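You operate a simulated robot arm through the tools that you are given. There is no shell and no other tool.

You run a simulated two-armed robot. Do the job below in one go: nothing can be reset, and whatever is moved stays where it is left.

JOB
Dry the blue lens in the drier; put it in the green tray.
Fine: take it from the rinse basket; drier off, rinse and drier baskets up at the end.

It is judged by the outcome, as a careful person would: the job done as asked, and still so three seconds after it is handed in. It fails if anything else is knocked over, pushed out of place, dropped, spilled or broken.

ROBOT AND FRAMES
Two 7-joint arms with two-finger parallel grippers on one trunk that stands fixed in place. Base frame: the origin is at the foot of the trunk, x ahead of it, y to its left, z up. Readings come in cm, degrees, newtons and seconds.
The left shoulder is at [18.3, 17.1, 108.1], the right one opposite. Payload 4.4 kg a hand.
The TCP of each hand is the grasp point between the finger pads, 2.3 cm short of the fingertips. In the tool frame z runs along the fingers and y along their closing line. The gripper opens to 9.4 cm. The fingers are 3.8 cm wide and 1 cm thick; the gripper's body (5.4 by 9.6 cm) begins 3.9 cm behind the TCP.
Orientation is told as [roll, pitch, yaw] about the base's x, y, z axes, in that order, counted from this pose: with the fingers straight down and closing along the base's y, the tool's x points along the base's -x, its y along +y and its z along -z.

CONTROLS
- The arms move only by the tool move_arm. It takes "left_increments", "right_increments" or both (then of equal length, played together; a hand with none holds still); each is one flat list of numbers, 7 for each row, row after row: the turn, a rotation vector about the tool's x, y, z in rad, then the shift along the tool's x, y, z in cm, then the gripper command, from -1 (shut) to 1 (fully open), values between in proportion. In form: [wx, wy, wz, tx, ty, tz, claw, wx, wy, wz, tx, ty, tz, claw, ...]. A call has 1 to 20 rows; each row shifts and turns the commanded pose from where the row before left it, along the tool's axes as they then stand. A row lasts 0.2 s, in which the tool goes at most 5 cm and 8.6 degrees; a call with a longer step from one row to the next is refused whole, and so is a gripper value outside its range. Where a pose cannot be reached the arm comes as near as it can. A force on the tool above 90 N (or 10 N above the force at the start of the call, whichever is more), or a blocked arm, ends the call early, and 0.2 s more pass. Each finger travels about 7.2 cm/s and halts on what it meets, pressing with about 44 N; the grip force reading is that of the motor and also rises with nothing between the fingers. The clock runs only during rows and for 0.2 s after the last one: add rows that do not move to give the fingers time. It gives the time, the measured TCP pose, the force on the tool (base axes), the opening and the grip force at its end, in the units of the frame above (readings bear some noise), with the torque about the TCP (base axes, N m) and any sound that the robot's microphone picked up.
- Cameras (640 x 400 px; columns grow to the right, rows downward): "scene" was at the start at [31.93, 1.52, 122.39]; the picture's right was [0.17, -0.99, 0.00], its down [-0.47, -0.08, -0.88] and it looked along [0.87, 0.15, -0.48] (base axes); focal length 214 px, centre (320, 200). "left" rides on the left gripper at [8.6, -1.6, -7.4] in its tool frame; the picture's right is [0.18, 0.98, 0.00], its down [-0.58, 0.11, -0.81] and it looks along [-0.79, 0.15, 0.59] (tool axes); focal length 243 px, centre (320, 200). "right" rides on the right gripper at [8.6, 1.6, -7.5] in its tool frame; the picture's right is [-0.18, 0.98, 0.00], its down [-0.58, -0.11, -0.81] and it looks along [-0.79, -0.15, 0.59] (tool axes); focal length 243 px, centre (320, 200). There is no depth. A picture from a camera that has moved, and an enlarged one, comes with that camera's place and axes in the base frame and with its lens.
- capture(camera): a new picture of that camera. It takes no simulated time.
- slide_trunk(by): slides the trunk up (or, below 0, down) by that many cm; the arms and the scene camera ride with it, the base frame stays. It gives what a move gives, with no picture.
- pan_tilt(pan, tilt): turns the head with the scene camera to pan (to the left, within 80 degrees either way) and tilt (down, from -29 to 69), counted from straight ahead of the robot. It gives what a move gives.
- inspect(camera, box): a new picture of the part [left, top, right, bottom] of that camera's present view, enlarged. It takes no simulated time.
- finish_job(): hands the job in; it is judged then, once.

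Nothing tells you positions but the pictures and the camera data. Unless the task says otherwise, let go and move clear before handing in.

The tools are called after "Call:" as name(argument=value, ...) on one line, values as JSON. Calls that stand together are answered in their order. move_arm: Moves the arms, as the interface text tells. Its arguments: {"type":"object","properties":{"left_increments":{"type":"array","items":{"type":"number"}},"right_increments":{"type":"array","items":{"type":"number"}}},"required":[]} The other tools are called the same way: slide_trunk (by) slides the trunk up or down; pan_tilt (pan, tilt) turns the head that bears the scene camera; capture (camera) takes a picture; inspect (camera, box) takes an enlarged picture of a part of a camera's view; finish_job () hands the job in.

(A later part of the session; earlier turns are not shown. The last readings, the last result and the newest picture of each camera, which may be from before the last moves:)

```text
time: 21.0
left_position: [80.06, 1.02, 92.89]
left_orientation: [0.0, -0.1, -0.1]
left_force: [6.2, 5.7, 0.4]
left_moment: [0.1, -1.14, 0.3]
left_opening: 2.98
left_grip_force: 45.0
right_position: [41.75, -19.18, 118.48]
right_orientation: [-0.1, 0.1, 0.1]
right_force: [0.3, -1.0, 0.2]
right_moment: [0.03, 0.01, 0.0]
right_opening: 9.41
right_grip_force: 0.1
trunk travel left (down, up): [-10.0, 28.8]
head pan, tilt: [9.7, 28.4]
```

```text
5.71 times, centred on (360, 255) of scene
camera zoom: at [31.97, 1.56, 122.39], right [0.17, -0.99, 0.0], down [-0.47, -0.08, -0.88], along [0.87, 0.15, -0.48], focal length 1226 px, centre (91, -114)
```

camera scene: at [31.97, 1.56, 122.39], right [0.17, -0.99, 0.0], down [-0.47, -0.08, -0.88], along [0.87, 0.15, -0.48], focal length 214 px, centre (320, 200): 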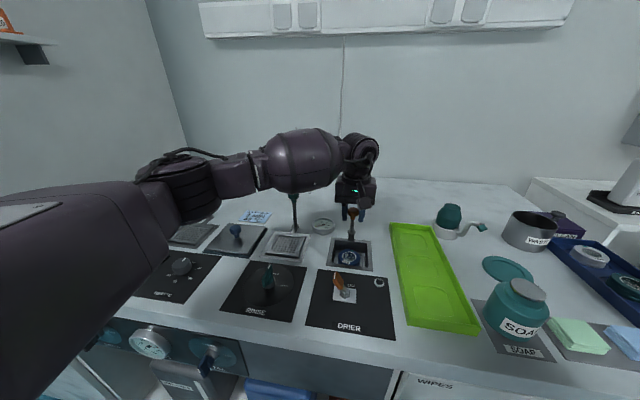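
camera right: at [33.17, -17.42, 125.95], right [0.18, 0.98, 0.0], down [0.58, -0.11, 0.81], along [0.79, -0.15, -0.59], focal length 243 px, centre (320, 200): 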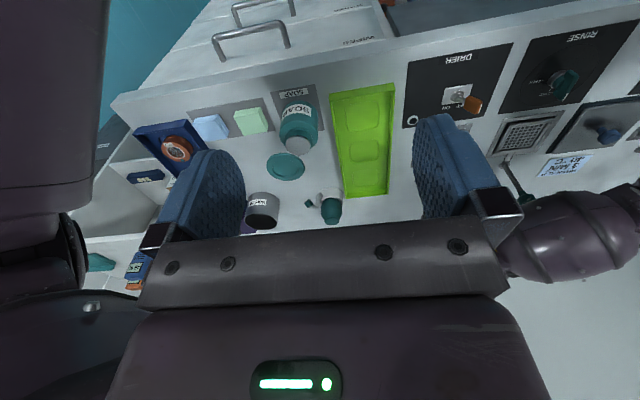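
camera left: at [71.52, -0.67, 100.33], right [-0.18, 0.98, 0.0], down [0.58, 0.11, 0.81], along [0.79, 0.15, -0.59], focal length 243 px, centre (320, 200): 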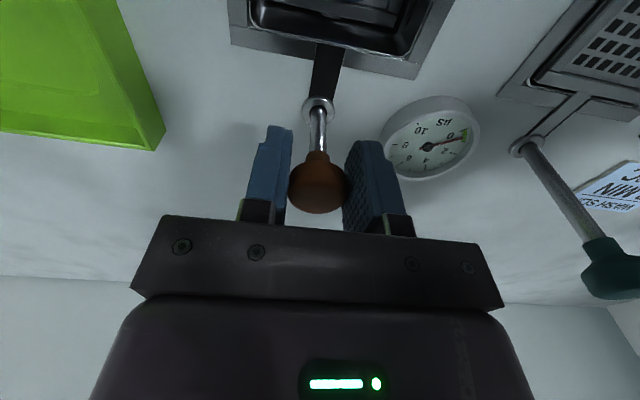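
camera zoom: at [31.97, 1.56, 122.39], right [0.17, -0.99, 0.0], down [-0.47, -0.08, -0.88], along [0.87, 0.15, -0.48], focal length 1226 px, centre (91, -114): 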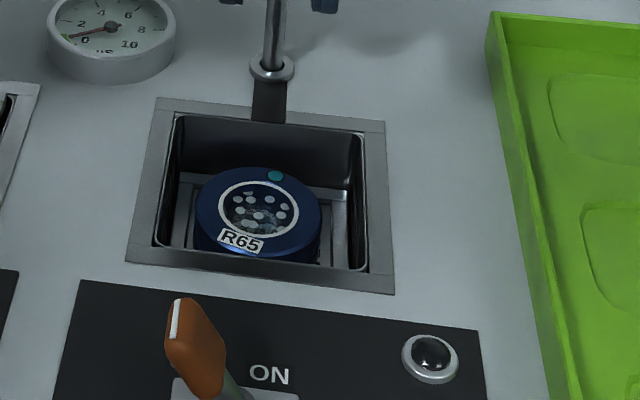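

The forearm axis is at about (70, 12, 110), some 16 cm clear of the rinse knob, so I'll continue lowering gently.

Call:
move_arm(left_increments=[0, 0, 0, -0.1, 0.05, 0.3, -1, 0, 0, 0, 0, 0, 0.3, -1, 0, 0, 0, 0, 0, 0.3, -1, 0, 0, 0, 0, 0, 0, -1])

Call:
inspect(camera="scene", box=[320, 200, 400, 280])

```text
time: 22.0
left_position: [80.09, 1.03, 92.0]
left_orientation: [0.0, 0.0, -0.1]
left_force: [-1.7, 0.9, -0.1]
left_moment: [-0.13, -0.9, -0.33]
left_opening: 2.99
left_grip_force: 45.5
right_position: [41.72, -19.17, 118.57]
right_orientation: [-0.1, 0.0, 0.0]
right_force: [0.1, 0.4, -0.2]
right_moment: [-0.03, -0.01, -0.02]
right_opening: 9.39
right_grip_force: 0.1
trunk travel left (down, up): [-10.0, 28.8]
head pan, tilt: [9.7, 28.4]
```

```text
5.00 times, centred on (360, 240) of scene
camera zoom: at [31.92, 1.53, 122.39], right [0.17, -0.99, 0.0], down [-0.47, -0.08, -0.88], along [0.87, 0.15, -0.48], focal length 1072 px, centre (120, 0)
```

zoom: 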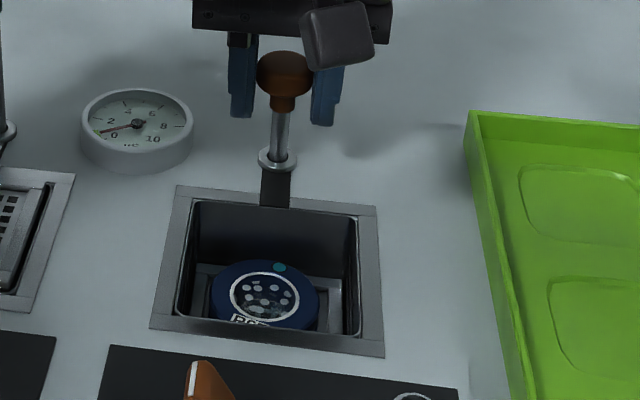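

Still no stop and the forces are near zero, so I'll go on down a little more.

Call:
move_arm(left_increments=[0, 0, 0, 0, 0, 0.3, -1, 0, 0, 0, 0, 0, 0.3, -1, 0, 0, 0, 0, 0, 0.3, -1, 0, 0, 0, 0, 0, 0, -1])

Call:
inspect(camera="scene", box=[320, 200, 400, 280])

```text
time: 23.0
left_position: [80.03, 0.89, 91.04]
left_orientation: [0.0, 0.0, -0.1]
left_force: [-7.1, 0.9, -2.5]
left_moment: [-0.36, -0.24, -0.15]
left_opening: 2.97
left_grip_force: 44.9
right_position: [41.74, -19.09, 118.41]
right_orientation: [0.0, -0.1, -0.1]
right_force: [-0.2, 0.3, 0.0]
right_moment: [0.01, 0.03, 0.04]
right_opening: 9.4
right_grip_force: 0.0
trunk travel left (down, up): [-10.0, 28.8]
head pan, tilt: [9.7, 28.4]
```

```text
5.00 times, centred on (360, 240) of scene
camera zoom: at [31.9, 1.52, 122.39], right [0.17, -0.99, 0.0], down [-0.47, -0.08, -0.88], along [0.87, 0.15, -0.48], focal length 1072 px, centre (120, 0)
```

zoom: 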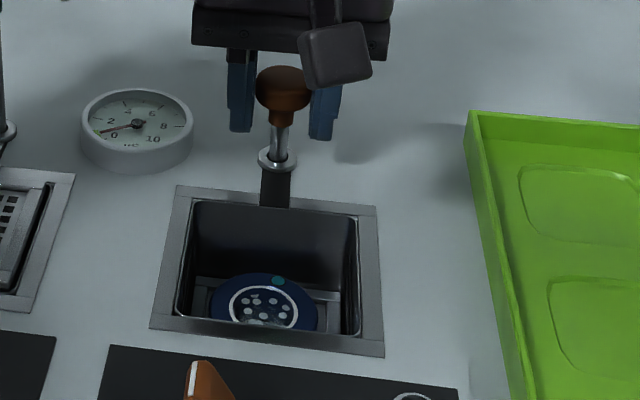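

Call:
move_arm(left_increments=[0, 0, 0, 0, 0, 0.3, -1, 0, 0, 0, 0, 0, 0.3, -1, 0, 0, 0, 0, 0, 0.3, -1, 0, 0, 0, 0, 0, 0, -1])

Call:
inspect(camera="scene", box=[320, 200, 400, 280])

```text
time: 24.0
left_position: [80.03, 1.04, 90.52]
left_orientation: [0.0, -0.3, 0.0]
left_force: [1.0, -4.0, 8.7]
left_moment: [0.17, 1.28, 0.01]
left_opening: 2.96
left_grip_force: 44.9
right_position: [41.73, -19.21, 118.63]
right_orientation: [-0.1, -0.2, 0.1]
right_force: [-0.4, -0.4, -0.4]
right_moment: [0.01, 0.03, 0.0]
right_opening: 9.4
right_grip_force: 0.0
trunk travel left (down, up): [-10.0, 28.8]
head pan, tilt: [9.7, 28.4]
```

```text
5.00 times, centred on (360, 240) of scene
camera zoom: at [31.85, 1.49, 122.45], right [0.17, -0.99, 0.0], down [-0.47, -0.08, -0.88], along [0.87, 0.15, -0.48], focal length 1072 px, centre (120, 0)
```

zoom: 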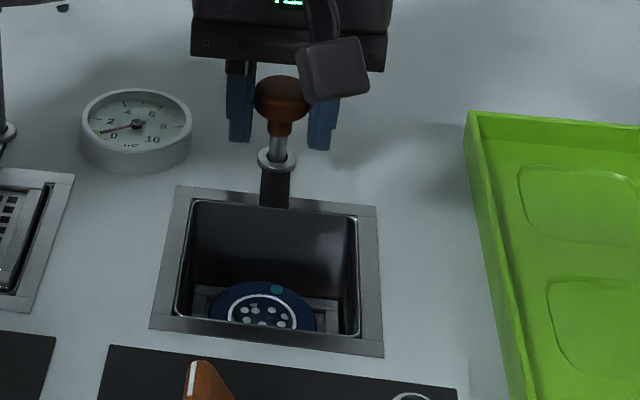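

The lever has met its bottom stop at about z = 90.5, a travel of about 6 cm. I'll ease off, open, rise clear, and see whether the basket stays down.

Call:
move_arm(left_increments=[0, 0, 0, 0, 0, -0.3, -1, 0, 0, 0, 0, 0, 0, 0, 0, 0, 0, 0, 0, 0, 0.6, 0, 0, 0, 0, 0, 0, 0.6, 0, 0, 0, 0, 0, -1.5, 0.6, 0, 0, 0, 0, 0, -3, 0.6, 0, 0, 0, 0, 0, -3, 0.6, 0, 0, 0, 0, 0, -4, 0.6, 0, 0, 0, 4, 0, -2, 0.6, 0, 0, 0, 4.5, 0, 0, 0.6, 0, 0, 0, 4.5, 0, 0, 0.6, 0, 0, 0, 4.5, 0, 0, 0.6, 0, 0, 0, 4.5, 0, 2, 0.6, 0, 0, 0, 0, 0, 0, 0.6])

Call:
capture(camera="left")

Call:
inspect(camera="left", box=[230, 40, 410, 160])

Call:
inspect(camera="scene", box=[280, 180, 420, 300])

```text
time: 27.0
left_position: [57.89, 1.08, 101.76]
left_orientation: [0.1, -0.2, -0.1]
left_force: [0.0, -0.8, 0.5]
left_moment: [-0.02, -0.01, -0.01]
left_opening: 7.52
left_grip_force: 0.1
right_position: [41.71, -19.09, 118.37]
right_orientation: [0.0, 0.0, 0.0]
right_force: [-0.4, 0.0, 0.2]
right_moment: [0.03, -0.05, 0.0]
right_opening: 9.37
right_grip_force: 0.0
trunk travel left (down, up): [-10.0, 28.8]
head pan, tilt: [9.7, 28.4]
```

```text
taken
camera left: at [49.34, -0.56, 109.2], right [-0.18, 0.98, 0.0], down [0.58, 0.11, 0.81], along [0.79, 0.15, -0.59], focal length 243 px, centre (320, 200)
```

left: 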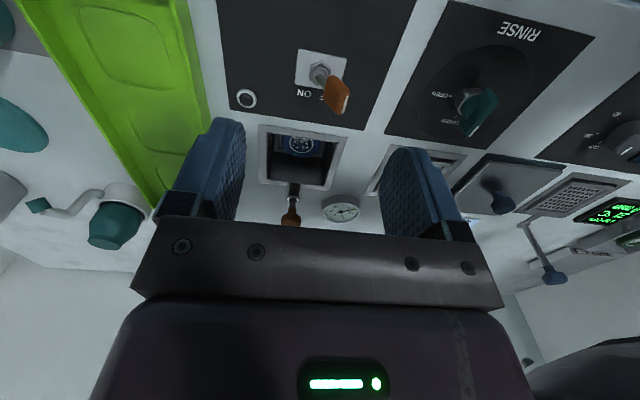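

```text
3.33 times, centred on (320, 100) of left
camera zoom: at [49.34, -0.56, 109.2], right [-0.18, 0.98, 0.0], down [0.58, 0.11, 0.81], along [0.79, 0.15, -0.59], focal length 809 px, centre (320, 533)
```

zoom: 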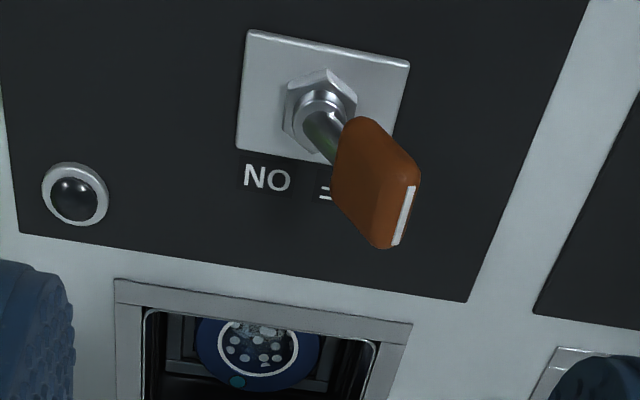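

```text
3.33 times, centred on (350, 240) of scene
camera zoom: at [31.9, 1.53, 122.41], right [0.17, -0.99, 0.0], down [-0.47, -0.08, -0.88], along [0.87, 0.15, -0.48], focal length 715 px, centre (220, 67)
```

zoom: 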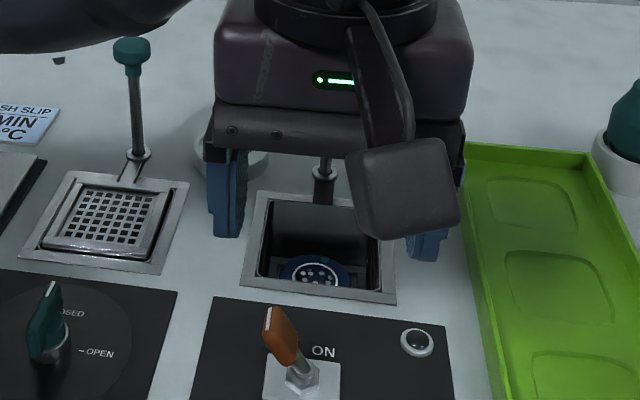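

The basket stays down. The switch base is at about (60.3, 1.5) and the cap leans left to about y = 3.1 at z ≈ 92. I'll close the fingers, come down on the cap's left side, and check before pushing right to ON.

Call:
move_arm(left_increments=[0, 0, 0, -1, 2.9, 0, -0.5, 0, 0, 0, -1, 2.9, 0, -1, 0, 0, 0, 0, 0, 3, -1, 0, 0, 0, 0, 0, 3, -1, 0, 0, 0, 0, 0, 3, -1, 0, 0, 0, 0, 0, 0.6, -1, 0, 0, 0, 0, 0, 0, -1, 0, 0, 0, 0, 0, 0, -1])

Call:
capture(camera="left")

Call:
inspect(camera="scene", box=[280, 200, 420, 320])

```text
time: 28.8
left_position: [60.14, 6.83, 92.39]
left_orientation: [0.0, 0.0, 0.0]
left_force: [0.0, -0.1, 1.3]
left_moment: [0.02, -0.01, 0.01]
left_opening: 0.01
left_grip_force: 42.0
right_position: [41.73, -19.07, 118.52]
right_orientation: [0.0, 0.0, 0.0]
right_force: [0.7, 0.3, 0.2]
right_moment: [0.01, -0.02, 0.02]
right_opening: 9.4
right_grip_force: 0.1
trunk travel left (down, up): [-10.0, 28.8]
head pan, tilt: [9.7, 28.4]
```

```text
taken
camera left: at [51.49, 5.14, 99.89], right [-0.18, 0.98, 0.0], down [0.58, 0.11, 0.81], along [0.79, 0.15, -0.59], focal length 243 px, centre (320, 200)
```

left: 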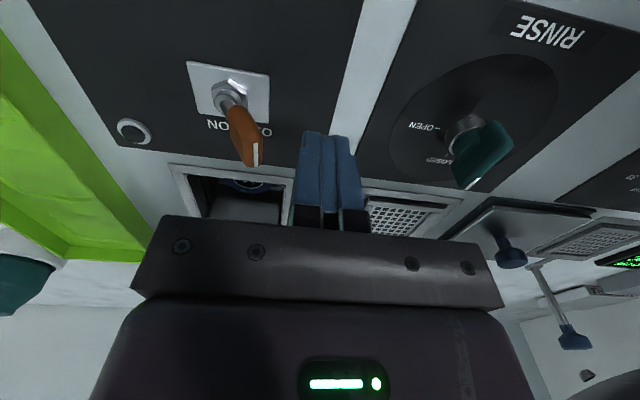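

```text
3.33 times, centred on (350, 260) of scene
camera zoom: at [31.93, 1.51, 122.4], right [0.17, -0.99, 0.0], down [-0.47, -0.08, -0.88], along [0.87, 0.15, -0.48], focal length 715 px, centre (220, 0)
```

zoom: 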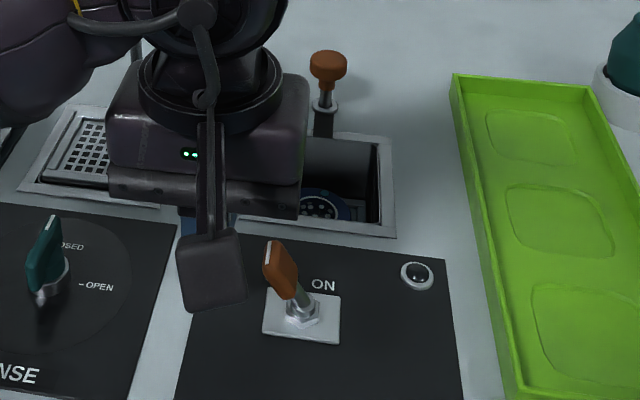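

The fingers are left of the cap, whose tip is at about (60.2, 3.2, 91.3). I'll go 1 cm lower and sweep right in small steps.

Call:
move_arm(left_increments=[0, 0, 0, 0, 0, 1.0, -1, 0, 0, 0, 0, -1.2, 0, -1, 0, 0, 0, 0, -0.8, 0, -1, 0, 0, 0, 0, -0.6, 0, -1, 0, 0, 0, 0, -0.6, 0, -1, 0, 0, 0, 0, -0.6, 0, -1, 0, 0, 0, 0, -0.6, 0, -1, 0, 0, 0, 0, 0, 0, -1])

Call:
capture(camera="left")

Call:
inspect(camera="scene", box=[280, 200, 420, 320])

```text
time: 30.6
left_position: [60.18, 2.33, 90.83]
left_orientation: [0.0, 0.5, -0.1]
left_force: [0.9, 0.0, -1.6]
left_moment: [0.01, 0.05, -0.01]
left_opening: 0.0
left_grip_force: 42.6
right_position: [42.0, -19.31, 118.2]
right_orientation: [-0.1, 0.3, 0.0]
right_force: [0.5, 0.0, -0.1]
right_moment: [-0.02, 0.05, 0.0]
right_opening: 9.41
right_grip_force: 0.1
trunk travel left (down, up): [-10.0, 28.8]
head pan, tilt: [9.7, 28.4]
heard: click
```

```text
taken
camera left: at [51.59, 0.7, 98.46], right [-0.18, 0.98, 0.0], down [0.59, 0.11, 0.8], along [0.79, 0.15, -0.6], focal length 243 px, centre (320, 200)
```

left: 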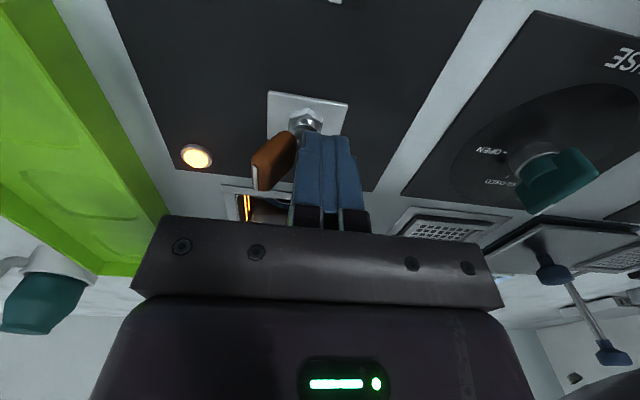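

```text
3.33 times, centred on (350, 260) of scene
camera zoom: at [32.19, 1.46, 122.21], right [0.17, -0.99, 0.0], down [-0.47, -0.08, -0.88], along [0.87, 0.15, -0.48], focal length 715 px, centre (220, 0)
```

zoom: 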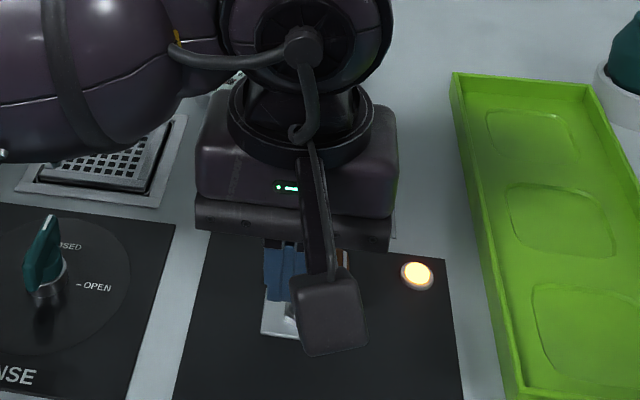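

There was a click, the lamp lit and a heater glow shows in the well, so the drier is running. I'll rise clear and park the left hand where its camera can see the lens in the well.

Call:
move_arm(left_increments=[0, 0, 0, 0, 0.8, 0, -1, 0, 0, 0, 0, 0, -3, -1, 0, 0, 0, 0, 0, -4, -1, 0, 0, 0, 0, 0, -4, -1, 0, 0, 0, -3, -1, -1, 0, 0, 0, 0, -3, -1, 0, 0.5, 0, 0, 0, 0, 0, 0, 0.6, 0, 0, 0, 0, 0, 0, 0.6])

Call:
capture(camera="left")

Call:
inspect(camera="left", box=[250, 20, 400, 140])

Call:
inspect(camera="scene", box=[280, 200, 420, 320])

```text
time: 32.4
left_position: [65.96, 1.15, 103.59]
left_orientation: [0.0, 0.0, 0.0]
left_force: [-0.7, -0.2, 0.3]
left_moment: [-0.04, 0.01, 0.0]
left_opening: 7.51
left_grip_force: 0.2
right_position: [41.73, -19.17, 118.55]
right_orientation: [0.0, -0.1, 0.0]
right_force: [0.6, -0.8, 0.0]
right_moment: [-0.01, -0.02, 0.0]
right_opening: 9.39
right_grip_force: 0.0
trunk travel left (down, up): [-10.0, 28.8]
head pan, tilt: [9.7, 28.4]
```

```text
taken
camera left: at [57.4, -0.45, 110.99], right [-0.18, 0.98, 0.0], down [0.58, 0.11, 0.81], along [0.79, 0.15, -0.59], focal length 243 px, centre (320, 200)
```

left: 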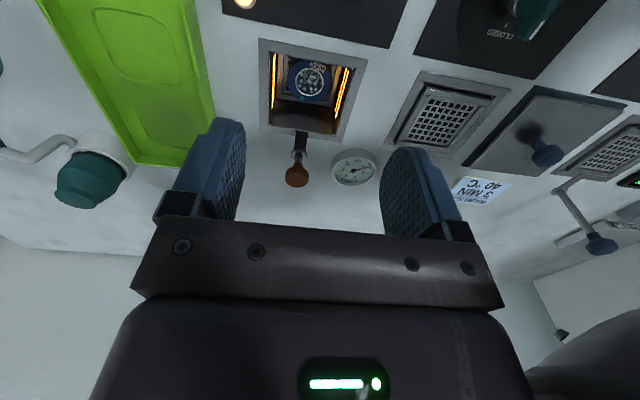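

```text
3.33 times, centred on (325, 80) of left
camera zoom: at [57.4, -0.45, 110.99], right [-0.18, 0.98, 0.0], down [0.58, 0.11, 0.81], along [0.79, 0.15, -0.59], focal length 809 px, centre (303, 600)
```

zoom: 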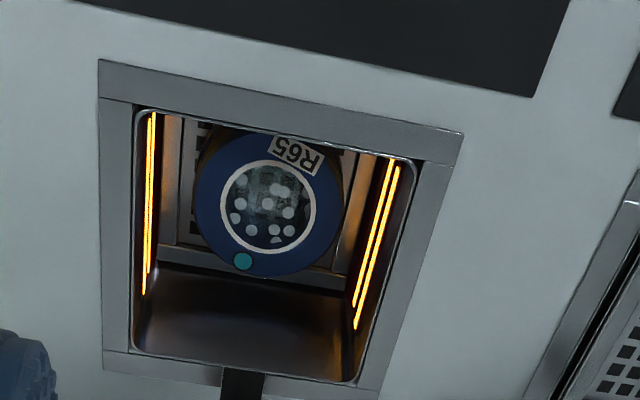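

```text
3.33 times, centred on (350, 260) of scene
camera zoom: at [31.94, 1.52, 122.39], right [0.17, -0.99, 0.0], down [-0.47, -0.08, -0.88], along [0.87, 0.15, -0.48], focal length 715 px, centre (220, 0)
```

zoom: 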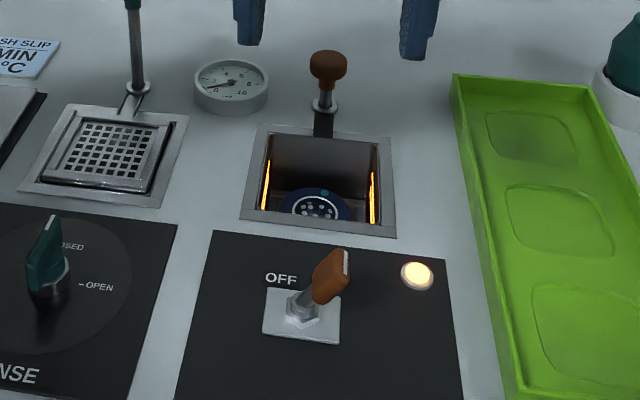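

The heaters glow on both sides of the lens and the lens face still shows droplets. I'll wait and watch both the lens and the lamp.

Call:
move_arm(left_increments=[0, 0, 0, 0, 0, 0, 0.6, 0, 0, 0, 0, 0, 0, 0.6, 0, 0, 0, 0, 0, 0, 0.6, 0, 0, 0, 0, 0, 0, 0.6, 0, 0, 0, 0, 0, 0, 0.6, 0, 0, 0, 0, 0, 0, 0.6, 0, 0, 0, 0, 0, 0, 0.6, 0, 0, 0, 0, 0, 0, 0.6, 0, 0, 0, 0, 0, 0, 0.6, 0, 0, 0, 0, 0, 0, 0.6, 0, 0, 0, 0, 0, 0, 0.6, 0, 0, 0, 0, 0, 0, 0.6, 0, 0, 0, 0, 0, 0, 0.6, 0, 0, 0, 0, 0, 0, 0.6, 0, 0, 0, 0, 0, 0, 0.6, 0, 0, 0, 0, 0, 0, 0.6, 0, 0, 0, 0, 0, 0, 0.6, 0, 0, 0, 0, 0, 0, 0.6, 0, 0, 0, 0, 0, 0, 0.6, 0, 0, 0, 0, 0, 0, 0.6])

Call:
inspect(camera="left", box=[270, 30, 370, 110])

Call:
inspect(camera="scene", box=[280, 200, 420, 320])

```text
time: 36.6
left_position: [66.05, 1.27, 103.5]
left_orientation: [0.1, 0.1, -0.1]
left_force: [0.9, 0.9, 0.0]
left_moment: [0.01, -0.02, 0.0]
left_opening: 7.52
left_grip_force: 0.0
right_position: [41.83, -19.11, 118.5]
right_orientation: [0.0, 0.0, 0.0]
right_force: [0.7, 1.0, 0.2]
right_moment: [0.0, -0.01, -0.03]
right_opening: 9.41
right_grip_force: 0.0
trunk travel left (down, up): [-10.0, 28.8]
head pan, tilt: [9.7, 28.4]
```

```text
5.00 times, centred on (320, 70) of left
camera zoom: at [57.38, -0.45, 110.99], right [-0.18, 0.98, 0.0], down [0.58, 0.11, 0.81], along [0.79, 0.15, -0.59], focal length 1213 px, centre (320, 850)
```

zoom: 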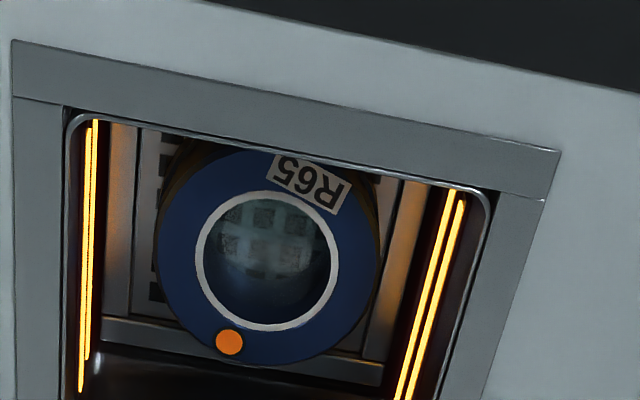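

```text
3.33 times, centred on (350, 260) of scene
camera zoom: at [31.93, 1.51, 122.39], right [0.17, -0.99, 0.0], down [-0.47, -0.08, -0.88], along [0.87, 0.15, -0.48], focal length 715 px, centre (220, 0)
```

zoom: 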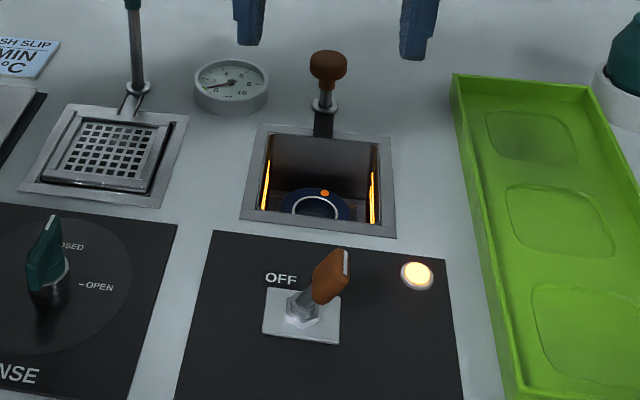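

The droplets are gone and the lens's dot turned from teal to orange, so it is dry. I'll switch the drier off now, coming down on the cap's right side and pushing left.

Call:
move_arm(left_increments=[0, 0, 0, 2.95, -2.6, 0, -0.5, 0, 0, 0, 2.95, -2.6, 0, -1, 0, 0, 0, 0, 0, 4, -1, 0, 0, 0, 0, 0, 4, -1, 0, 0, 0, 0, 0, 3, -1, 0, 0, 0, 0, 0, 1, -1, 0, 0, 0, 0, 0, 0, -1, 0, 0, 0, 0, 1.2, 0, -1, 0, 0, 0, 0, 0.8, 0, -1, 0, 0, 0, 0, 0.6, 0, -1, 0, 0, 0, 0, 0.6, 0, -1, 0, 0, 0, 0, 0.6, 0, -1, 0, 0, 0, 0, 0.6, 0, -1, 0, 0, 0, 0, 0.3, 0, -1, 0, 0, 0, 0, 0, 0, -1])

Call:
capture(camera="left")

Call:
inspect(camera="scene", box=[280, 200, 420, 320])

```text
time: 39.8
left_position: [60.15, 0.74, 91.23]
left_orientation: [0.3, 0.2, 0.0]
left_force: [-3.3, -5.3, 4.2]
left_moment: [-0.07, 0.02, -0.02]
left_opening: 0.01
left_grip_force: 42.3
right_position: [41.79, -19.31, 118.46]
right_orientation: [0.0, 0.1, -0.1]
right_force: [0.9, -0.5, -0.3]
right_moment: [0.01, -0.02, -0.03]
right_opening: 9.39
right_grip_force: 0.1
trunk travel left (down, up): [-10.0, 28.8]
head pan, tilt: [9.7, 28.4]
```

```text
taken
camera left: at [51.65, -0.92, 98.62], right [-0.18, 0.98, 0.01], down [0.58, 0.11, 0.8], along [0.79, 0.15, -0.59], focal length 243 px, centre (320, 200)
```

left: 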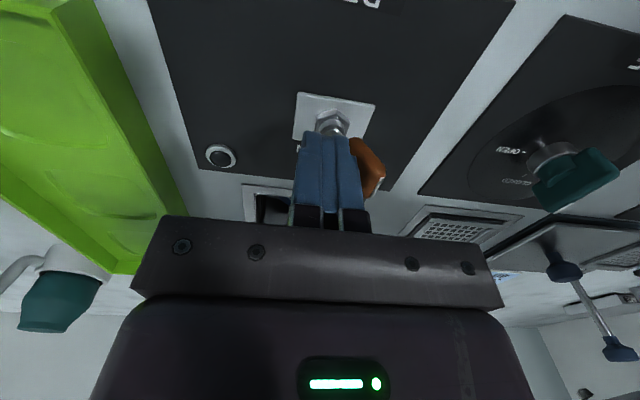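

```text
3.33 times, centred on (350, 260) of scene
camera zoom: at [31.94, 1.45, 122.34], right [0.17, -0.99, 0.0], down [-0.47, -0.08, -0.88], along [0.87, 0.15, -0.48], focal length 715 px, centre (220, 0)
```

zoom: 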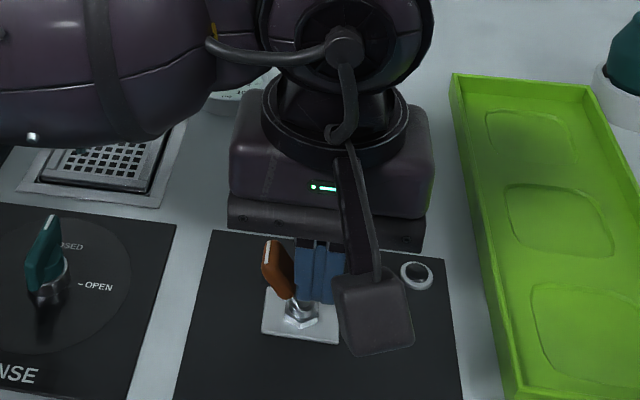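

The lamp is off and the switch is back at OFF. I'll back off, rise, and go over the drier lever with the fingers open.

Call:
move_arm(left_increments=[0, 0, 0, 0, -0.8, 0, -1, 0, 0, 0, 0, 0, -3, -1, 0, 0, 0, 0, 0, -4, -1, 0, 0, 0, 0, 0, -4, -1, 0, 0, 0, -4, 0.5, 0, 0, 0, 0, 0, -4, 0.5, 0, 0.6, 0, 0, 0, -4, 0.1, 0, 0.6, 0, 0, 0, -4, 0, 0, 0.6, 0, 0, 0, -4, 0, 0, 0.6, 0, 0, 0, 0, 0, 0, 0.6, 0, 0, 0, 0, 0, 0, 0.6])

Call:
capture(camera="left")

Call:
inspect(camera="scene", box=[280, 200, 420, 320])

```text
time: 42.2
left_position: [80.02, 0.95, 102.19]
left_orientation: [0.0, 0.0, 0.0]
left_force: [-0.1, -0.4, 0.9]
left_moment: [0.03, -0.02, 0.0]
left_opening: 7.55
left_grip_force: 0.0
right_position: [41.86, -19.19, 118.41]
right_orientation: [0.1, 0.0, 0.1]
right_force: [0.0, -0.5, 0.0]
right_moment: [-0.02, -0.01, 0.04]
right_opening: 9.39
right_grip_force: 0.1
trunk travel left (down, up): [-10.0, 28.8]
head pan, tilt: [9.7, 28.4]
```

```text
taken
camera left: at [71.51, -0.71, 109.65], right [-0.18, 0.98, 0.0], down [0.58, 0.11, 0.81], along [0.79, 0.15, -0.59], focal length 243 px, centre (320, 200)
```

left: 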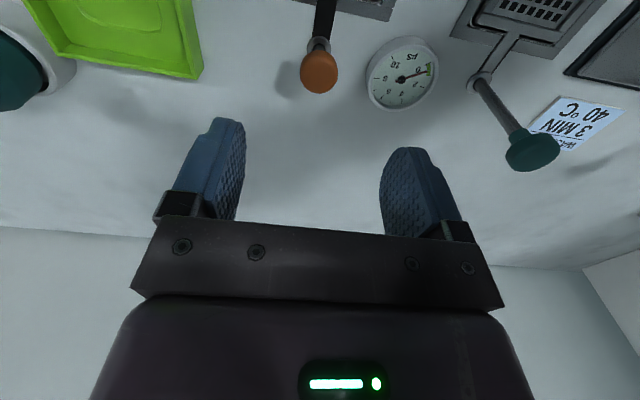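

```text
3.33 times, centred on (350, 260) of scene
camera zoom: at [31.94, 1.52, 122.39], right [0.17, -0.99, 0.0], down [-0.47, -0.08, -0.88], along [0.87, 0.15, -0.48], focal length 715 px, centre (220, 0)
```

zoom: 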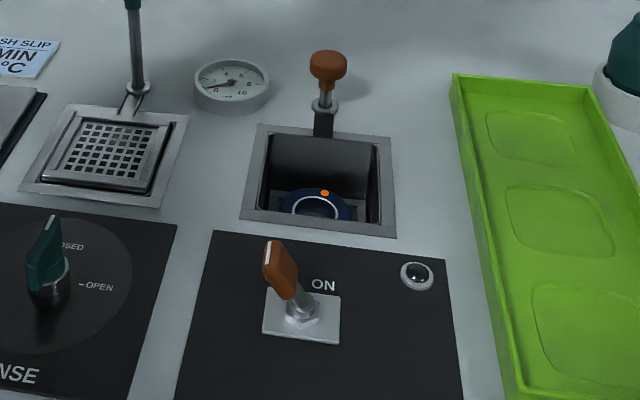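

The drier is off and the lever is still down. I'll narrow the fingers so they keep away from the gauge, come down around the knob and grip.

Call:
move_arm(left_increments=[0, 0, 0, 0, 0.05, 2, 0.17, 0, 0, 0, 0, 0, 3, 0.17, 0, 0, 0, 0, 0, 3, 0.17, 0, 0, 0, 0, 0, 2, 0.17, 0, 0, 0, 0, 0, 1.5, 0.17, 0, 0, 0, 0, 0, 0, 0.17, 0, 0, 0, 0, 0, 0, -0.2, 0, 0, 0, 0, 0, 0, -1, 0, 0, 0, 0, 0, 0, -1])

Call:
capture(camera="left")

Call:
inspect(camera="scene", box=[300, 170, 420, 290])

```text
time: 44.2
left_position: [80.05, 0.89, 90.87]
left_orientation: [0.0, 0.0, -0.2]
left_force: [0.8, -3.2, 0.7]
left_moment: [0.12, -0.14, -0.06]
left_opening: 2.99
left_grip_force: 44.6
right_position: [41.82, -19.16, 118.49]
right_orientation: [-0.1, 0.0, 0.0]
right_force: [0.3, 0.1, 0.5]
right_moment: [0.03, 0.01, -0.01]
right_opening: 9.39
right_grip_force: 0.0
trunk travel left (down, up): [-10.0, 28.8]
head pan, tilt: [9.7, 28.4]
```

```text
taken
camera left: at [71.38, -0.66, 98.37], right [-0.18, 0.98, 0.0], down [0.58, 0.11, 0.81], along [0.79, 0.15, -0.59], focal length 243 px, centre (320, 200)
```

left: 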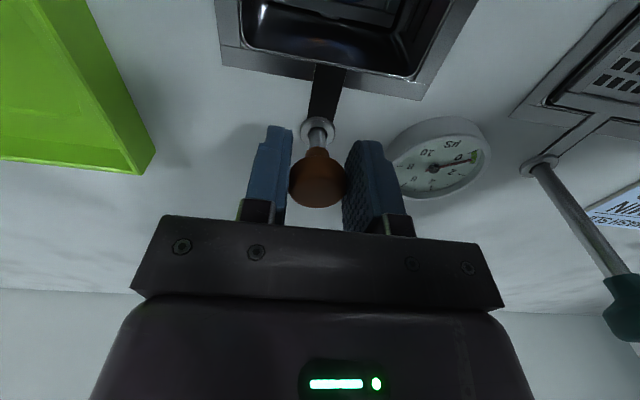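

```text
3.33 times, centred on (360, 230) of scene
camera zoom: at [31.93, 1.49, 122.39], right [0.17, -0.99, 0.0], down [-0.47, -0.08, -0.88], along [0.87, 0.15, -0.48], focal length 715 px, centre (187, 100)
```

zoom: 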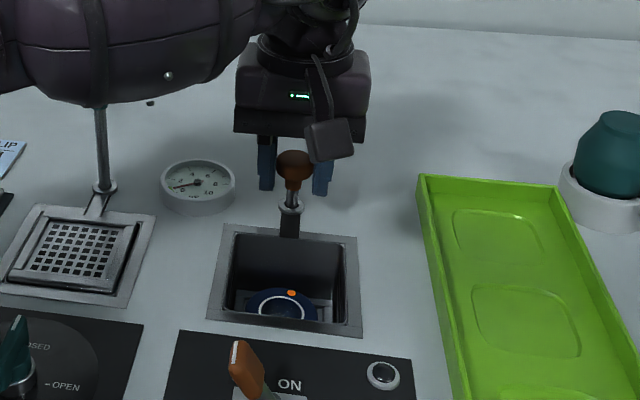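

The knob is gripped. I'll raise it slowly so the lens stays centred.

Call:
move_arm(left_increments=[0, 0, 0, 0, 0, -0.3, -1, 0, 0, 0, 0, 0, -0.4, -1, 0, 0, 0, 0, 0, -0.4, -1, 0, 0, 0, 0, 0, -0.4, -1, 0, 0, 0, 0, 0, -0.4, -1, 0, 0, 0, 0, 0, -0.4, -1, 0, 0, 0, 0, 0, -0.4, -1, 0, 0, 0, 0, 0, -0.4, -1, 0, 0, 0, 0, 0, -0.4, -1, 0, 0, 0, 0, 0, -0.4, -1, 0, 0, 0, 0, 0, -0.4, -1, 0, 0, 0, 0, 0, -0.4, -1, 0, 0, 0, 0, 0, -0.4, -1, 0, 0, 0, 0, 0, -0.3, -1, 0, 0, 0, 0, 0, 0, -1])

Call:
capture(camera="left")

Call:
inspect(camera="scene", box=[300, 170, 420, 290])

```text
time: 47.4
left_position: [80.14, 0.96, 96.72]
left_orientation: [0.1, -0.1, 0.1]
left_force: [-27.1, -2.6, 0.0]
left_moment: [0.18, 0.98, -0.11]
left_opening: 2.99
left_grip_force: 44.9
right_position: [41.54, -19.15, 118.54]
right_orientation: [0.0, -0.1, 0.0]
right_force: [-0.6, 0.4, -1.2]
right_moment: [0.0, -0.01, -0.01]
right_opening: 9.39
right_grip_force: 0.1
trunk travel left (down, up): [-10.0, 28.8]
head pan, tilt: [9.7, 28.4]
```

```text
taken
camera left: at [71.39, -0.67, 104.05], right [-0.18, 0.98, 0.0], down [0.58, 0.11, 0.81], along [0.79, 0.15, -0.59], focal length 243 px, centre (320, 200)
```

left: 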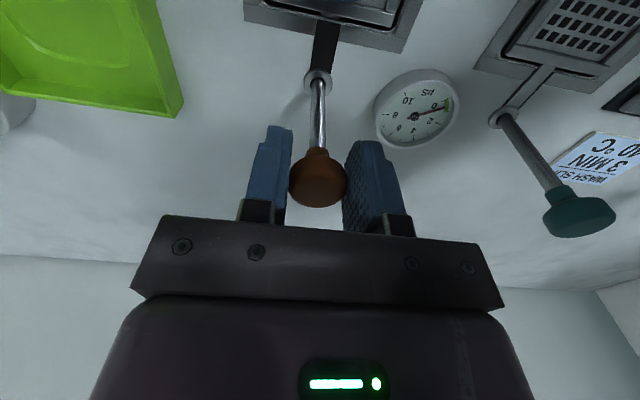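

```text
3.33 times, centred on (360, 230) of scene
camera zoom: at [31.69, 1.49, 122.47], right [0.17, -0.99, 0.0], down [-0.47, -0.08, -0.88], along [0.87, 0.15, -0.47], focal length 715 px, centre (187, 100)
```

zoom: 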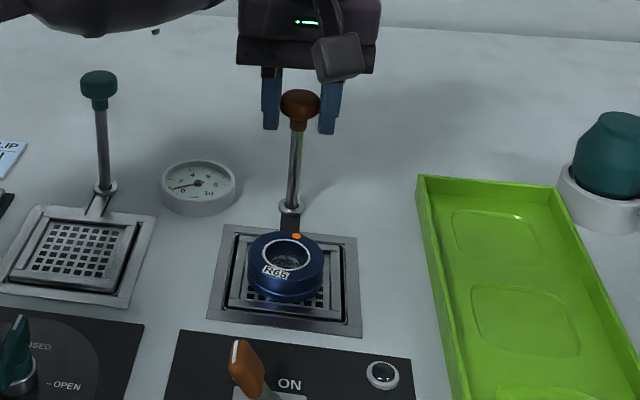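

The basket is nearly at the top, but the link slot still looks dark compared with the rinse one. I'll trim the side load and go up a bit more until it stops.

Call:
move_arm(left_increments=[0, 0, 0, 0.2, 0, -0.15, -1, 0, 0, 0, 0, 0, -0.15, -1, 0, 0, 0, 0, 0, -0.15, -1, 0, 0, 0, 0, 0, 0, -1])

Call:
inspect(camera="left", box=[240, 0, 560, 200])

Call:
inspect(camera="scene", box=[260, 170, 400, 290])

```text
time: 48.4
left_position: [79.92, 0.93, 96.83]
left_orientation: [0.0, -0.1, 0.0]
left_force: [-3.0, -10.3, -2.4]
left_moment: [-0.24, -1.28, 0.02]
left_opening: 2.98
left_grip_force: 44.8
right_position: [41.78, -19.26, 118.47]
right_orientation: [0.1, 0.0, 0.0]
right_force: [-0.2, 0.0, 0.0]
right_moment: [0.02, 0.01, 0.02]
right_opening: 9.39
right_grip_force: 0.1
trunk travel left (down, up): [-10.0, 28.8]
head pan, tilt: [9.7, 28.4]
```

```text
2.00 times, centred on (400, 100) of left
camera zoom: at [71.39, -0.67, 104.3], right [-0.18, 0.98, 0.0], down [0.58, 0.11, 0.81], along [0.79, 0.15, -0.59], focal length 485 px, centre (160, 400)
```

zoom: 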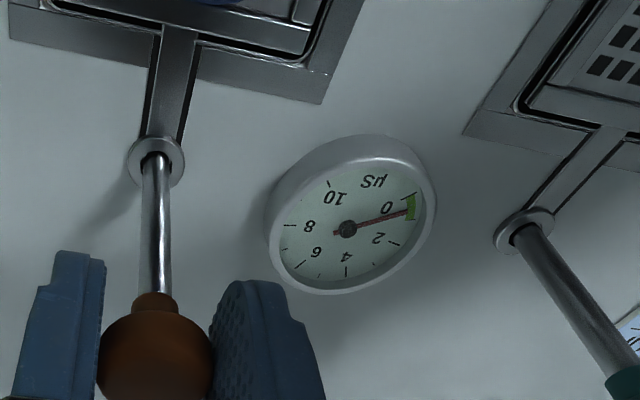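

```text
3.33 times, centred on (330, 230) of scene
camera zoom: at [31.92, 1.42, 122.4], right [0.17, -0.99, 0.0], down [-0.47, -0.08, -0.88], along [0.87, 0.15, -0.48], focal length 715 px, centre (287, 100)
```

zoom: 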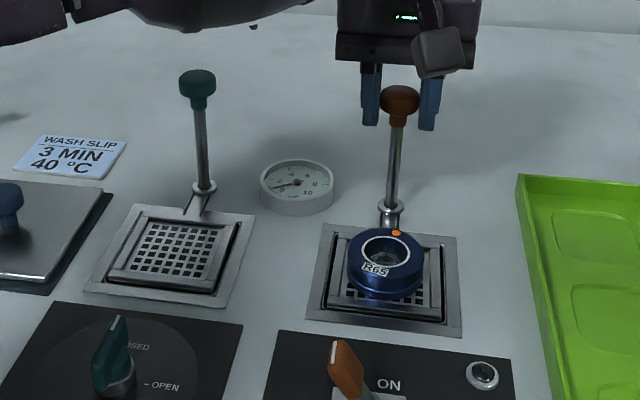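

The link now lies flush like the rinse one. I'll nudge up once more to confirm the stop, then release and rise clear.

Call:
move_arm(left_increments=[0, 0, 0, 0, 0, -0.15, -1, 0, 0, 0, 0, 0, -0.1, -1, 0, 0, 0, 0, 0, 0, -1])

Call:
inspect(camera="left", box=[240, 0, 560, 200])

```text
time: 49.2
left_position: [80.0, 1.0, 96.94]
left_orientation: [0.1, 0.1, -0.1]
left_force: [-2.3, -12.5, -8.0]
left_moment: [-0.43, -1.11, -0.03]
left_opening: 2.97
left_grip_force: 44.9
right_position: [41.9, -19.23, 118.43]
right_orientation: [0.1, 0.2, 0.0]
right_force: [-0.2, 0.0, 0.4]
right_moment: [-0.02, -0.03, -0.01]
right_opening: 9.42
right_grip_force: 0.0
trunk travel left (down, up): [-10.0, 28.8]
head pan, tilt: [9.7, 28.4]
```

```text
2.00 times, centred on (400, 100) of left
camera zoom: at [71.43, -0.67, 104.4], right [-0.18, 0.98, 0.0], down [0.58, 0.11, 0.81], along [0.79, 0.15, -0.59], focal length 485 px, centre (160, 400)
```

zoom: 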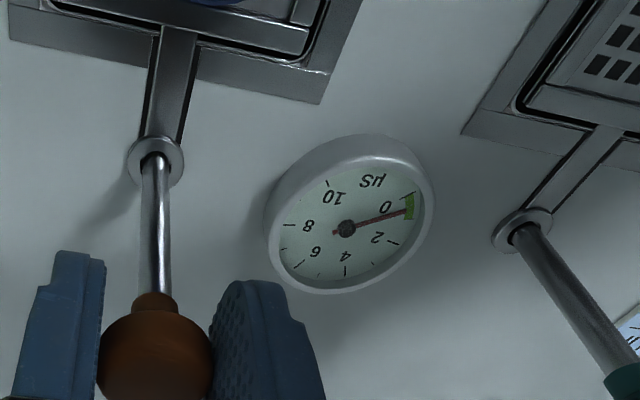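

That is the upper stop, so the basket is fully up. I'll release, rise, and retract the left arm to its starting area; the right hand will take the lens to the tray.

Call:
move_arm(left_increments=[0, 0, 0, 0, 0, 0.25, -1, 0, 0, 0, 0, 0, 0, 0.0, 0, 0, 0, 0, 0, 0, 0.3, 0, 0, 0, 0, 0, 0, 0.3, 0, 0, 0, 0, 0, -2, 0.3, 0, 0, 0, 0, 0, -4, 0.3, 0, 0, 0, 3, 2, -1.5, 0.3, 0, 0, 0, 3, 2, -1.5, 0.3, 0, 0, 0, 3, 2, -1.5, 0.3, 0, 0, 0, 3, 2, -1.5, 0.3, 0, 0, 0, 3, 2, -1.5, 0.3, 0, 0, 0, 3, 2, -1.5, 0.3, 0, 0, 0, 3, 2, -1.5, 0.3, 0, 0, 0, 3, 2, -1.5, 0.3, 0, 0, 0, 3, 2, -1.5, 0.3, 0, 0, 0, 3, 2, -1.5, 0.3, 0, 0, 0, 3, 2, -1.5, 0.3, 0, 0, 0, 3, 2, -1.5, 0.3, 0, 0, 0, 0, 0, 0, 0.3])

Call:
capture(camera="scene")

Call:
inspect(camera="scene", box=[260, 170, 400, 290])

Call:
inspect(camera="scene", box=[370, 200, 510, 350])

```text
time: 53.2
left_position: [44.03, 25.05, 120.84]
left_orientation: [-0.1, 0.1, 0.1]
left_force: [0.5, 0.9, -0.4]
left_moment: [-0.01, 0.01, 0.0]
left_opening: 6.08
left_grip_force: 0.1
right_position: [41.9, -19.11, 118.38]
right_orientation: [0.0, 0.1, 0.0]
right_force: [0.0, -1.0, 0.3]
right_moment: [0.0, 0.01, 0.01]
right_opening: 9.39
right_grip_force: 0.0
trunk travel left (down, up): [-10.0, 28.8]
head pan, tilt: [9.7, 28.4]
```

```text
taken
camera scene: at [32.02, 1.53, 122.34], right [0.17, -0.99, 0.0], down [-0.47, -0.08, -0.88], along [0.87, 0.15, -0.48], focal length 214 px, centre (320, 200)
```

scene: 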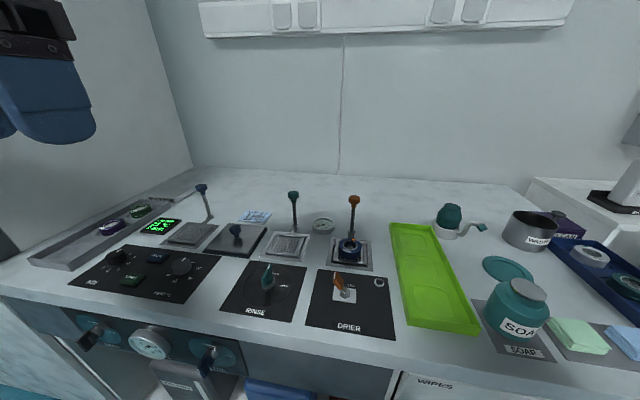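

```text
3.33 times, centred on (330, 230) of scene
camera zoom: at [32.02, 1.53, 122.34], right [0.17, -0.99, 0.0], down [-0.47, -0.08, -0.88], along [0.87, 0.15, -0.48], focal length 715 px, centre (287, 100)
```

zoom: 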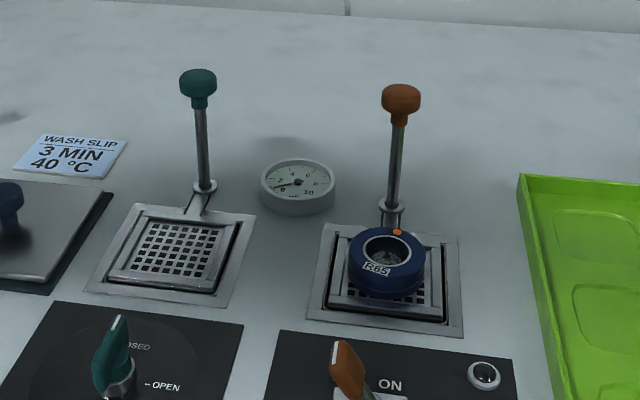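

```text
2.67 times, centred on (440, 275) of scene
camera zoom: at [32.02, 1.53, 122.34], right [0.17, -0.99, 0.0], down [-0.47, -0.08, -0.88], along [0.87, 0.15, -0.48], focal length 572 px, centre (0, 0)
```

zoom: 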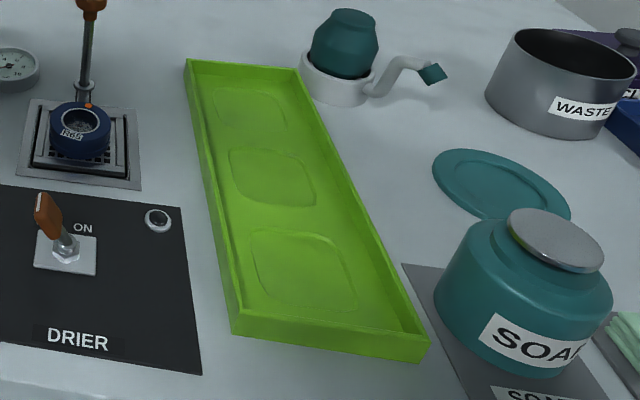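

The lens sits centred in the raised drier basket, and the tray's middle well is at about (70.7, -15). I'll bring the right hand over toward the lens.

Call:
move_arm(right_increments=[0, 0, 0, -2.42, 2.02, 1.85, 1, 0, 0, 0, -2.42, 2.02, 1.85, 1, 0, 0, 0, -2.42, 2.02, 1.85, 1, 0, 0, 0, -2.42, 2.02, 1.85, 1, 0, 0, 0, -2.42, 2.02, 1.85, 1, 0, 0, 0, -2.42, 2.02, 1.85, 1, 0, 0, 0, -2.42, 2.02, 1.85, 1, 0, 0, 0, -2.42, 2.02, 1.85, 1, 0, 0, 0, -2.42, 2.02, 1.85, 1, 0, 0, 0, -2.42, 2.02, 1.85, 1, 0, 0, 0, 0, 0, 0, 1, 0, 0, 0, 0, 0, 0, 1])

Call:
capture(camera="right")

Call:
capture(camera="scene")

Call:
inspect(camera="right", box=[230, 60, 410, 180])

```text
time: 55.8
left_position: [44.06, 24.94, 120.77]
left_orientation: [-0.1, 0.0, 0.1]
left_force: [0.5, -0.4, -1.2]
left_moment: [0.0, 0.04, 0.02]
left_opening: 6.12
left_grip_force: 0.0
right_position: [65.75, 0.91, 99.97]
right_orientation: [-0.1, 0.0, 0.1]
right_force: [-0.1, 0.2, -0.9]
right_moment: [0.0, -0.01, 0.0]
right_opening: 9.38
right_grip_force: 0.0
trunk travel left (down, up): [-10.0, 28.8]
head pan, tilt: [9.7, 28.4]
```

```text
taken
camera right: at [57.2, 2.55, 107.39], right [0.18, 0.98, 0.0], down [0.58, -0.11, 0.81], along [0.79, -0.15, -0.59], focal length 243 px, centre (320, 200)
```

right: 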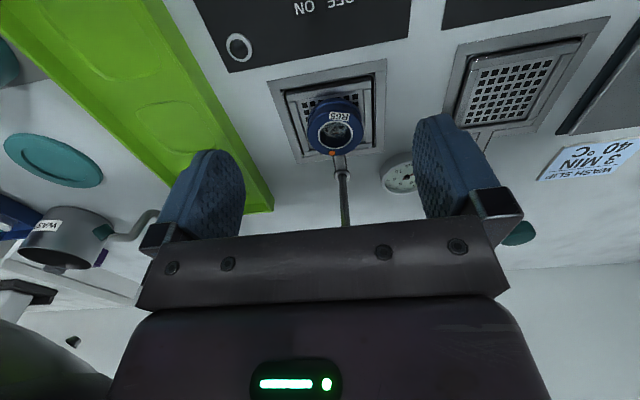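

```text
taken
camera scene: at [31.95, 1.51, 122.39], right [0.17, -0.99, 0.0], down [-0.47, -0.08, -0.88], along [0.87, 0.15, -0.48], focal length 214 px, centre (320, 200)
```

scene: 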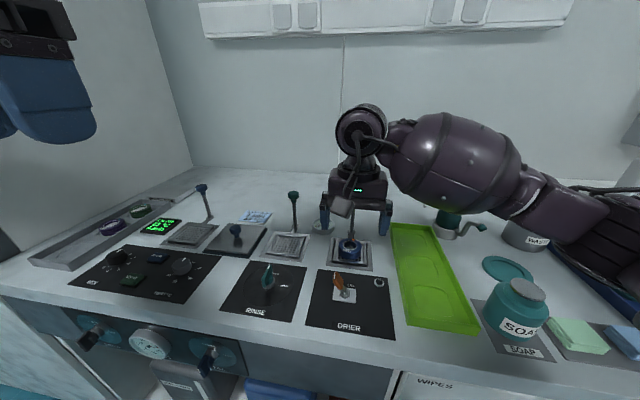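

```text
3.33 times, centred on (320, 120) of right
camera zoom: at [57.2, 2.55, 107.39], right [0.18, 0.98, 0.0], down [0.58, -0.11, 0.81], along [0.79, -0.15, -0.59], focal length 809 px, centre (320, 467)
```

zoom: 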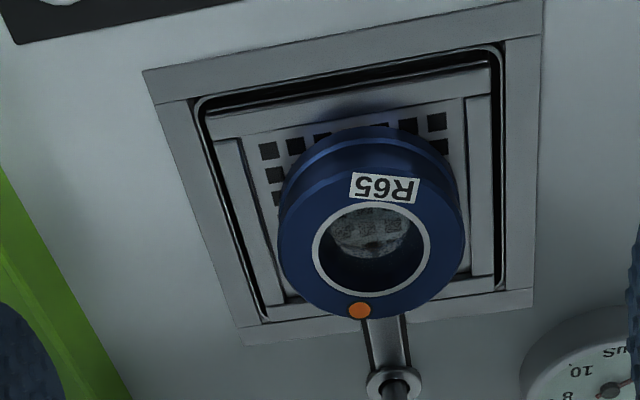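

The dry lens is at about (72.6, 1.1) with its orange dot showing. I'll move over it and stop a little high to check alignment.

Call:
move_arm(right_increments=[0, 0, 0, -3.4, 0.1, 1.5, 0.8, 0, 0, 0, -3.4, 0.1, 1.5, 0.8, 0, 0, 0, 0, 0, 2, 0.8, 0, 0, 0, 0, 0, 2, 0.8, 0, 0, 0, 0, 0, 1.3, 0.8, 0, 0, 0, 0, 0, 0, 0.8, 0, 0, 0, 0, 0, 0, 0.8])

Call:
capture(camera="right")

Call:
capture(camera="scene")

```text
time: 57.4
left_position: [43.99, 25.08, 120.87]
left_orientation: [0.1, -0.1, 0.0]
left_force: [1.3, -0.1, -0.1]
left_moment: [-0.02, -0.02, -0.03]
left_opening: 6.12
left_grip_force: 0.0
right_position: [72.78, 1.27, 91.78]
right_orientation: [0.0, 0.0, 0.0]
right_force: [0.3, -0.6, 0.4]
right_moment: [-0.01, 0.0, 0.0]
right_opening: 8.47
right_grip_force: 0.2
trunk travel left (down, up): [-10.0, 28.8]
head pan, tilt: [9.7, 28.4]
```

```text
taken
camera right: at [64.17, 2.94, 99.12], right [0.18, 0.98, 0.0], down [0.58, -0.11, 0.81], along [0.79, -0.15, -0.59], focal length 243 px, centre (320, 200)
```

right: 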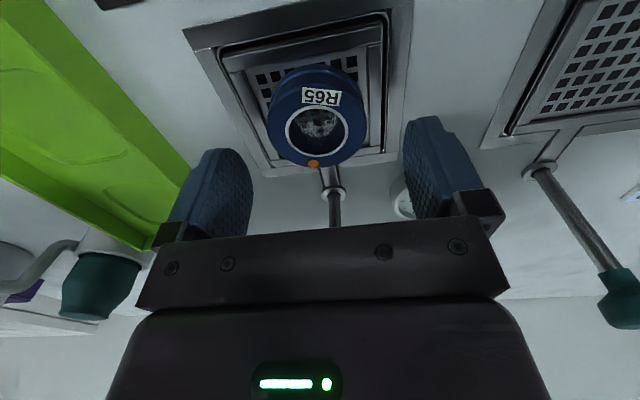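

```text
taken
camera scene: at [31.94, 1.52, 122.39], right [0.17, -0.99, 0.0], down [-0.47, -0.08, -0.88], along [0.87, 0.15, -0.48], focal length 214 px, centre (320, 200)
```

scene: 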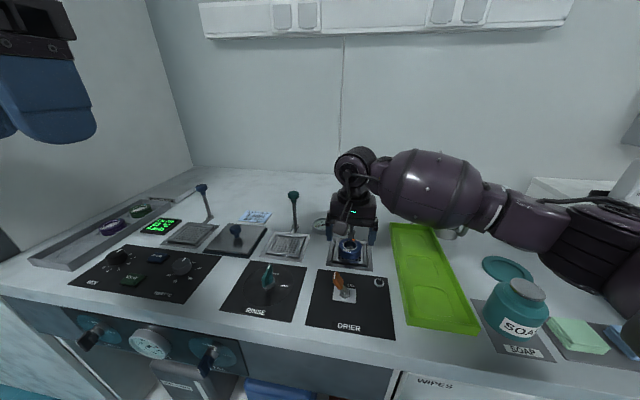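

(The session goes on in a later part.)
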